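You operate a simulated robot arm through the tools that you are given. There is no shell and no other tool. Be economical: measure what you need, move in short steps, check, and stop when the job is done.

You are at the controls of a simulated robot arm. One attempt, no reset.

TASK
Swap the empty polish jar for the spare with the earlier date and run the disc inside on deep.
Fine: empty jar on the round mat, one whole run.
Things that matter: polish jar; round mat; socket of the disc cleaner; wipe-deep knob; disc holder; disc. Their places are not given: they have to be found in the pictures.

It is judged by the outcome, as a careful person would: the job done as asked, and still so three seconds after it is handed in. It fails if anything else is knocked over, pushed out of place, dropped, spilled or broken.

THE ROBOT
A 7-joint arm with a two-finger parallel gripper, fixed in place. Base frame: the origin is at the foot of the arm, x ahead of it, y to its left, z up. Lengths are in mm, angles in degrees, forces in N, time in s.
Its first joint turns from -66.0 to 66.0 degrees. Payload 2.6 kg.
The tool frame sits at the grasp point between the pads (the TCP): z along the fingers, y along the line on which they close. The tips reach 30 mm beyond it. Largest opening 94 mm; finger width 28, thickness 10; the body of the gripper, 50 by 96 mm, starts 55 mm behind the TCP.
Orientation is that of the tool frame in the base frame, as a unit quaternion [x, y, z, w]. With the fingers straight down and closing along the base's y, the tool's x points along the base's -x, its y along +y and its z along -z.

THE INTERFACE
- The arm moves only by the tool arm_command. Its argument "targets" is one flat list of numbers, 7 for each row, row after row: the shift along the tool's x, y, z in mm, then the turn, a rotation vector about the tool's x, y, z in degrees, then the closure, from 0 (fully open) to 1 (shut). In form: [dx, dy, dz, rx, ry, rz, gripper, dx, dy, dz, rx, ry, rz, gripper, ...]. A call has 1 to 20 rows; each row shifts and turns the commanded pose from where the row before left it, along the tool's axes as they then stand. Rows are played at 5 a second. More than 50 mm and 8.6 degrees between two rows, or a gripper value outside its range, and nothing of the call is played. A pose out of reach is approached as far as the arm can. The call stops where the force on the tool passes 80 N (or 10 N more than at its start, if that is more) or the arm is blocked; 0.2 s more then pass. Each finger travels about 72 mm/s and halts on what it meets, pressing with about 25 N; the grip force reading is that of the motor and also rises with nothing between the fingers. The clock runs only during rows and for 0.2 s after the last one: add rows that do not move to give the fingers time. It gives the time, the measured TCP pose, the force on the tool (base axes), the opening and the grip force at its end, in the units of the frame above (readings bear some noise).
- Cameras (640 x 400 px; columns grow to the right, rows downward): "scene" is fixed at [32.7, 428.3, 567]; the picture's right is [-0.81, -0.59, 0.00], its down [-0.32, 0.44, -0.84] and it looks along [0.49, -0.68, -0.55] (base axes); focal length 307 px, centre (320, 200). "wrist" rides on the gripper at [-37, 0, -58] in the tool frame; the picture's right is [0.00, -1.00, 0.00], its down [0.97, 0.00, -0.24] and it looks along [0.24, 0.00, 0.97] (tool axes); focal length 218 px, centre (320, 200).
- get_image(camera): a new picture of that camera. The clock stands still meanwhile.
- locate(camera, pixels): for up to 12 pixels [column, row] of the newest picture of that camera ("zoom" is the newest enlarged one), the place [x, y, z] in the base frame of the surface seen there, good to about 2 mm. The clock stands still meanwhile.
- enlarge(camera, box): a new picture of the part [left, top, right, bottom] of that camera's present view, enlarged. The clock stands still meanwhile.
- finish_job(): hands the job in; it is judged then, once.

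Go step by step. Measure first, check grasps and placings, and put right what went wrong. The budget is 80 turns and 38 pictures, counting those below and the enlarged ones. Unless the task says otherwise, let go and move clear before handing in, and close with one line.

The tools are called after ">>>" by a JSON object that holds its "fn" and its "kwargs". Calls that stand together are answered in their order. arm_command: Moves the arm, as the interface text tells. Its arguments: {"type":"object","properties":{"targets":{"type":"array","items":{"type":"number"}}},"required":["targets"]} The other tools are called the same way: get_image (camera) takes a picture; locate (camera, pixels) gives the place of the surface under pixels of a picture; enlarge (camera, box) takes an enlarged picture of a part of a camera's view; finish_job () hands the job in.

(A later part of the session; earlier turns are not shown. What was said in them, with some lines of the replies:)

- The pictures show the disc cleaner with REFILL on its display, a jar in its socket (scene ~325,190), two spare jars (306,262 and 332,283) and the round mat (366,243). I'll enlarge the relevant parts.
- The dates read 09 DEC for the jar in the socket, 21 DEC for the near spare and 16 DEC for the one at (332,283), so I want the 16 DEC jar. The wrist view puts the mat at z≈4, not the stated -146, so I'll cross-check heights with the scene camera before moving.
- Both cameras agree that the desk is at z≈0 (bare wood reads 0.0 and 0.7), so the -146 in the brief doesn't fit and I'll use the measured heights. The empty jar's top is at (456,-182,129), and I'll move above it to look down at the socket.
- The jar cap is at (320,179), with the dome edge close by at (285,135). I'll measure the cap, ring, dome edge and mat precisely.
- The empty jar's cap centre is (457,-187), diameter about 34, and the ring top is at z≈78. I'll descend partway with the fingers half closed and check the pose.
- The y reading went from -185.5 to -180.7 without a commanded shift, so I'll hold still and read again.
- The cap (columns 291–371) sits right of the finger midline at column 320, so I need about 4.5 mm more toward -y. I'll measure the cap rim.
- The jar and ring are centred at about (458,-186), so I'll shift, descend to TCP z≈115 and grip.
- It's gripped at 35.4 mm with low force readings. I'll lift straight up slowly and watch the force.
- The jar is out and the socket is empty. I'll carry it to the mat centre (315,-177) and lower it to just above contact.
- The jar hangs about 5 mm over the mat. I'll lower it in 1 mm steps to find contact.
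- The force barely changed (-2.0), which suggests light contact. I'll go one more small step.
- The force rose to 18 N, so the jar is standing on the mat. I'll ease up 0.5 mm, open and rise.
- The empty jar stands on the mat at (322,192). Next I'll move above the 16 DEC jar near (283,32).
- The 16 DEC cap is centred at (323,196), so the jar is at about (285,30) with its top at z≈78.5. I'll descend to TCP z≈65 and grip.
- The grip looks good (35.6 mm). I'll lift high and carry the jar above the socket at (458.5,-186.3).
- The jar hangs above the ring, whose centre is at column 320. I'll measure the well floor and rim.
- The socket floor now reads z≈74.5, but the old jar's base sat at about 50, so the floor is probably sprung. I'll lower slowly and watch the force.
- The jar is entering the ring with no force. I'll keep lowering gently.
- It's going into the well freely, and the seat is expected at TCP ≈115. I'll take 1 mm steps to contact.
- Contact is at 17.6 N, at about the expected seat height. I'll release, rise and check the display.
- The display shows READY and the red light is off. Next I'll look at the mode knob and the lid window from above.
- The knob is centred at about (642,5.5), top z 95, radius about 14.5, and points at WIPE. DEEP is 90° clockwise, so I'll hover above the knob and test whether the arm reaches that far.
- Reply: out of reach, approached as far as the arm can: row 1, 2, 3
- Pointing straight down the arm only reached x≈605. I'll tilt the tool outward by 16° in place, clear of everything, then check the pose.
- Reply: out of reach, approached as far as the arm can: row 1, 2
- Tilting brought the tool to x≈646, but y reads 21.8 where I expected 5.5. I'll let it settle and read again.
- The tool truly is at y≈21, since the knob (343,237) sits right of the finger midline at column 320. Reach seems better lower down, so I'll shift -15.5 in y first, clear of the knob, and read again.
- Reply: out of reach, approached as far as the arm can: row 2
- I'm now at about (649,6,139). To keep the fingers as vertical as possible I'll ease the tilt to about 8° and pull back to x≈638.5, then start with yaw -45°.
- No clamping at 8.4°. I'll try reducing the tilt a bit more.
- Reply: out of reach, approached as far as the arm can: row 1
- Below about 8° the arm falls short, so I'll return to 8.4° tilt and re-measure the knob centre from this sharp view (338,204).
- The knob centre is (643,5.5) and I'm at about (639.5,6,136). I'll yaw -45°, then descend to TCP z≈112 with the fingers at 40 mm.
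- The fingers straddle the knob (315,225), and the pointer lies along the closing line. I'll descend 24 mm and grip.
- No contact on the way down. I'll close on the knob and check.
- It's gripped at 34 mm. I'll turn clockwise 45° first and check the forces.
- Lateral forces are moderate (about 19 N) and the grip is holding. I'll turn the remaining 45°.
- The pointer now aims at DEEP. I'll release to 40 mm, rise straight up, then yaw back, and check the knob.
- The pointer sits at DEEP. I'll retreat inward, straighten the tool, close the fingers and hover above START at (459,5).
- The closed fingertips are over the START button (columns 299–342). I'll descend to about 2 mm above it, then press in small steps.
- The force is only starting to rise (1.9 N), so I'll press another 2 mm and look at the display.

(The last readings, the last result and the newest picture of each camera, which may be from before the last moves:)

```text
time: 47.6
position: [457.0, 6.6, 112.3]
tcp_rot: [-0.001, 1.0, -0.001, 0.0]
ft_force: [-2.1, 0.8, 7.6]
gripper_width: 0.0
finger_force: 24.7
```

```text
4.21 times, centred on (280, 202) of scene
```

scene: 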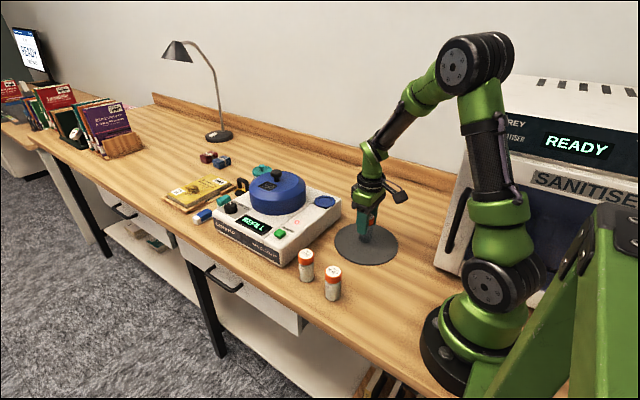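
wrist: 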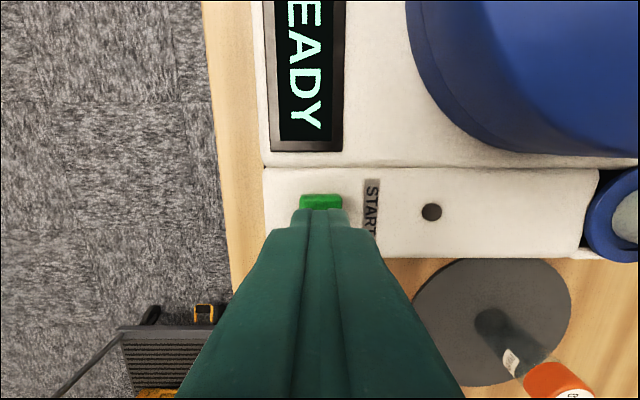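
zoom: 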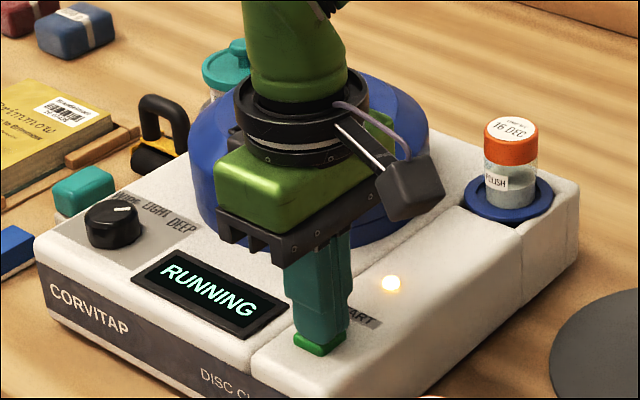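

The display shows RUNNING and the lamp is lit. I'll lift off straight up and wait for the run to complete.

>>> {"fn": "arm_command", "kwargs": {"targets": [0, 0, -10, 0, 0, 0, 1, 0, 0, -40, 0, 0, 0, 1, 0, 0, -45, 0, 0, 0, 1, 40, 0, -20, 0, 0, 0, 1, 40, 0, -10, 0, 0, 0, 1, 0, 0, 0, 0, 0, 0, 1, 0, 0, 0, 0, 0, 0, 1, 0, 0, 0, 0, 0, 0, 1, 0, 0, 0, 0, 0, 0, 1, 0, 0, 0, 0, 0, 0, 1, 0, 0, 0, 0, 0, 0, 1, 0, 0, 0, 0, 0, 0, 1, 0, 0, 0, 0, 0, 0, 1, 0, 0, 0, 0, 0, 0, 1, 0, 0, 0, 0, 0, 0, 1, 0, 0, 0, 0, 0, 0, 1, 0, 0, 0, 0, 0, 0, 1, 0, 0, 0, 0, 0, 0, 1, 0, 0, 0, 0, 0, 0, 1, 0, 0, 0, 0, 0, 0, 1]}}

>>> {"fn": "arm_command", "kwargs": {"targets": [0, 0, 0, 0, 0, 0, 1, 0, 0, 0, 0, 0, 0, 1, 0, 0, 0, 0, 0, 0, 1, 0, 0, 0, 0, 0, 0, 1, 0, 0, 0, 0, 0, 0, 1, 0, 0, 0, 0, 0, 0, 1, 0, 0, 0, 0, 0, 0, 1, 0, 0, 0, 0, 0, 0, 1, 0, 0, 0, 0, 0, 0, 1, 0, 0, 0, 0, 0, 0, 1, 0, 0, 0, 0, 0, 0, 1, 0, 0, 0, 0, 0, 0, 1, 0, 0, 0, 0, 0, 0, 1, 0, 0, 0, 0, 0, 0, 1, 0, 0, 0, 0, 0, 0, 1, 0, 0, 0, 0, 0, 0, 1, 0, 0, 0, 0, 0, 0, 1, 0, 0, 0, 0, 0, 0, 1, 0, 0, 0, 0, 0, 0, 1, 0, 0, 0, 0, 0, 0, 1]}}

>>> {"fn": "enlarge", "kwargs": {"camera": "scene", "box": [200, 150, 410, 310]}}

```text
time: 51.8
position: [377.0, 6.4, 235.7]
tcp_rot: [0.0, 1.0, 0.001, 0.0]
ft_force: [0.0, -0.2, -0.2]
gripper_width: 0.1
finger_force: 25.5
```

```text
time: 56.0
position: [378.2, 5.0, 237.0]
tcp_rot: [0.0, 1.0, 0.0, 0.001]
ft_force: [-0.2, 0.1, -0.1]
gripper_width: 0.0
finger_force: 24.9
```

```text
2.50 times, centred on (305, 230) of scene
```

zoom: 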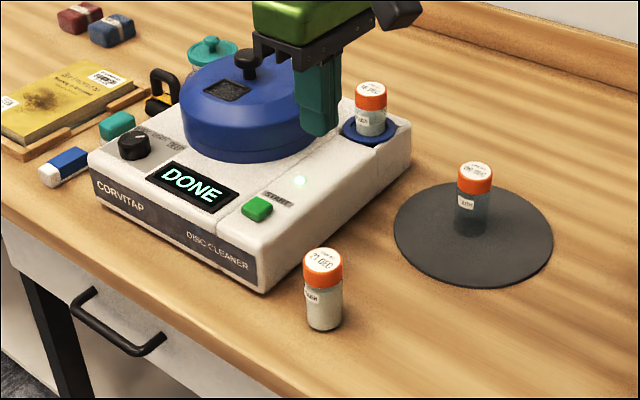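

The display reads DONE with a green lamp. The empty jar is on the mat, the 16 DEC jar is in the socket, and everything else is in place with the arm clear, so I'll hand in.

>>> {"fn": "finish_job", "kwargs": {}}

```text
The job is handed in.
```

The 16 DEC polish jar is in the socket, the empty jar stands on the round mat, and the cleaner finished one run on DEEP with its display reading DONE. I did not open the lid to look at the disc itself.
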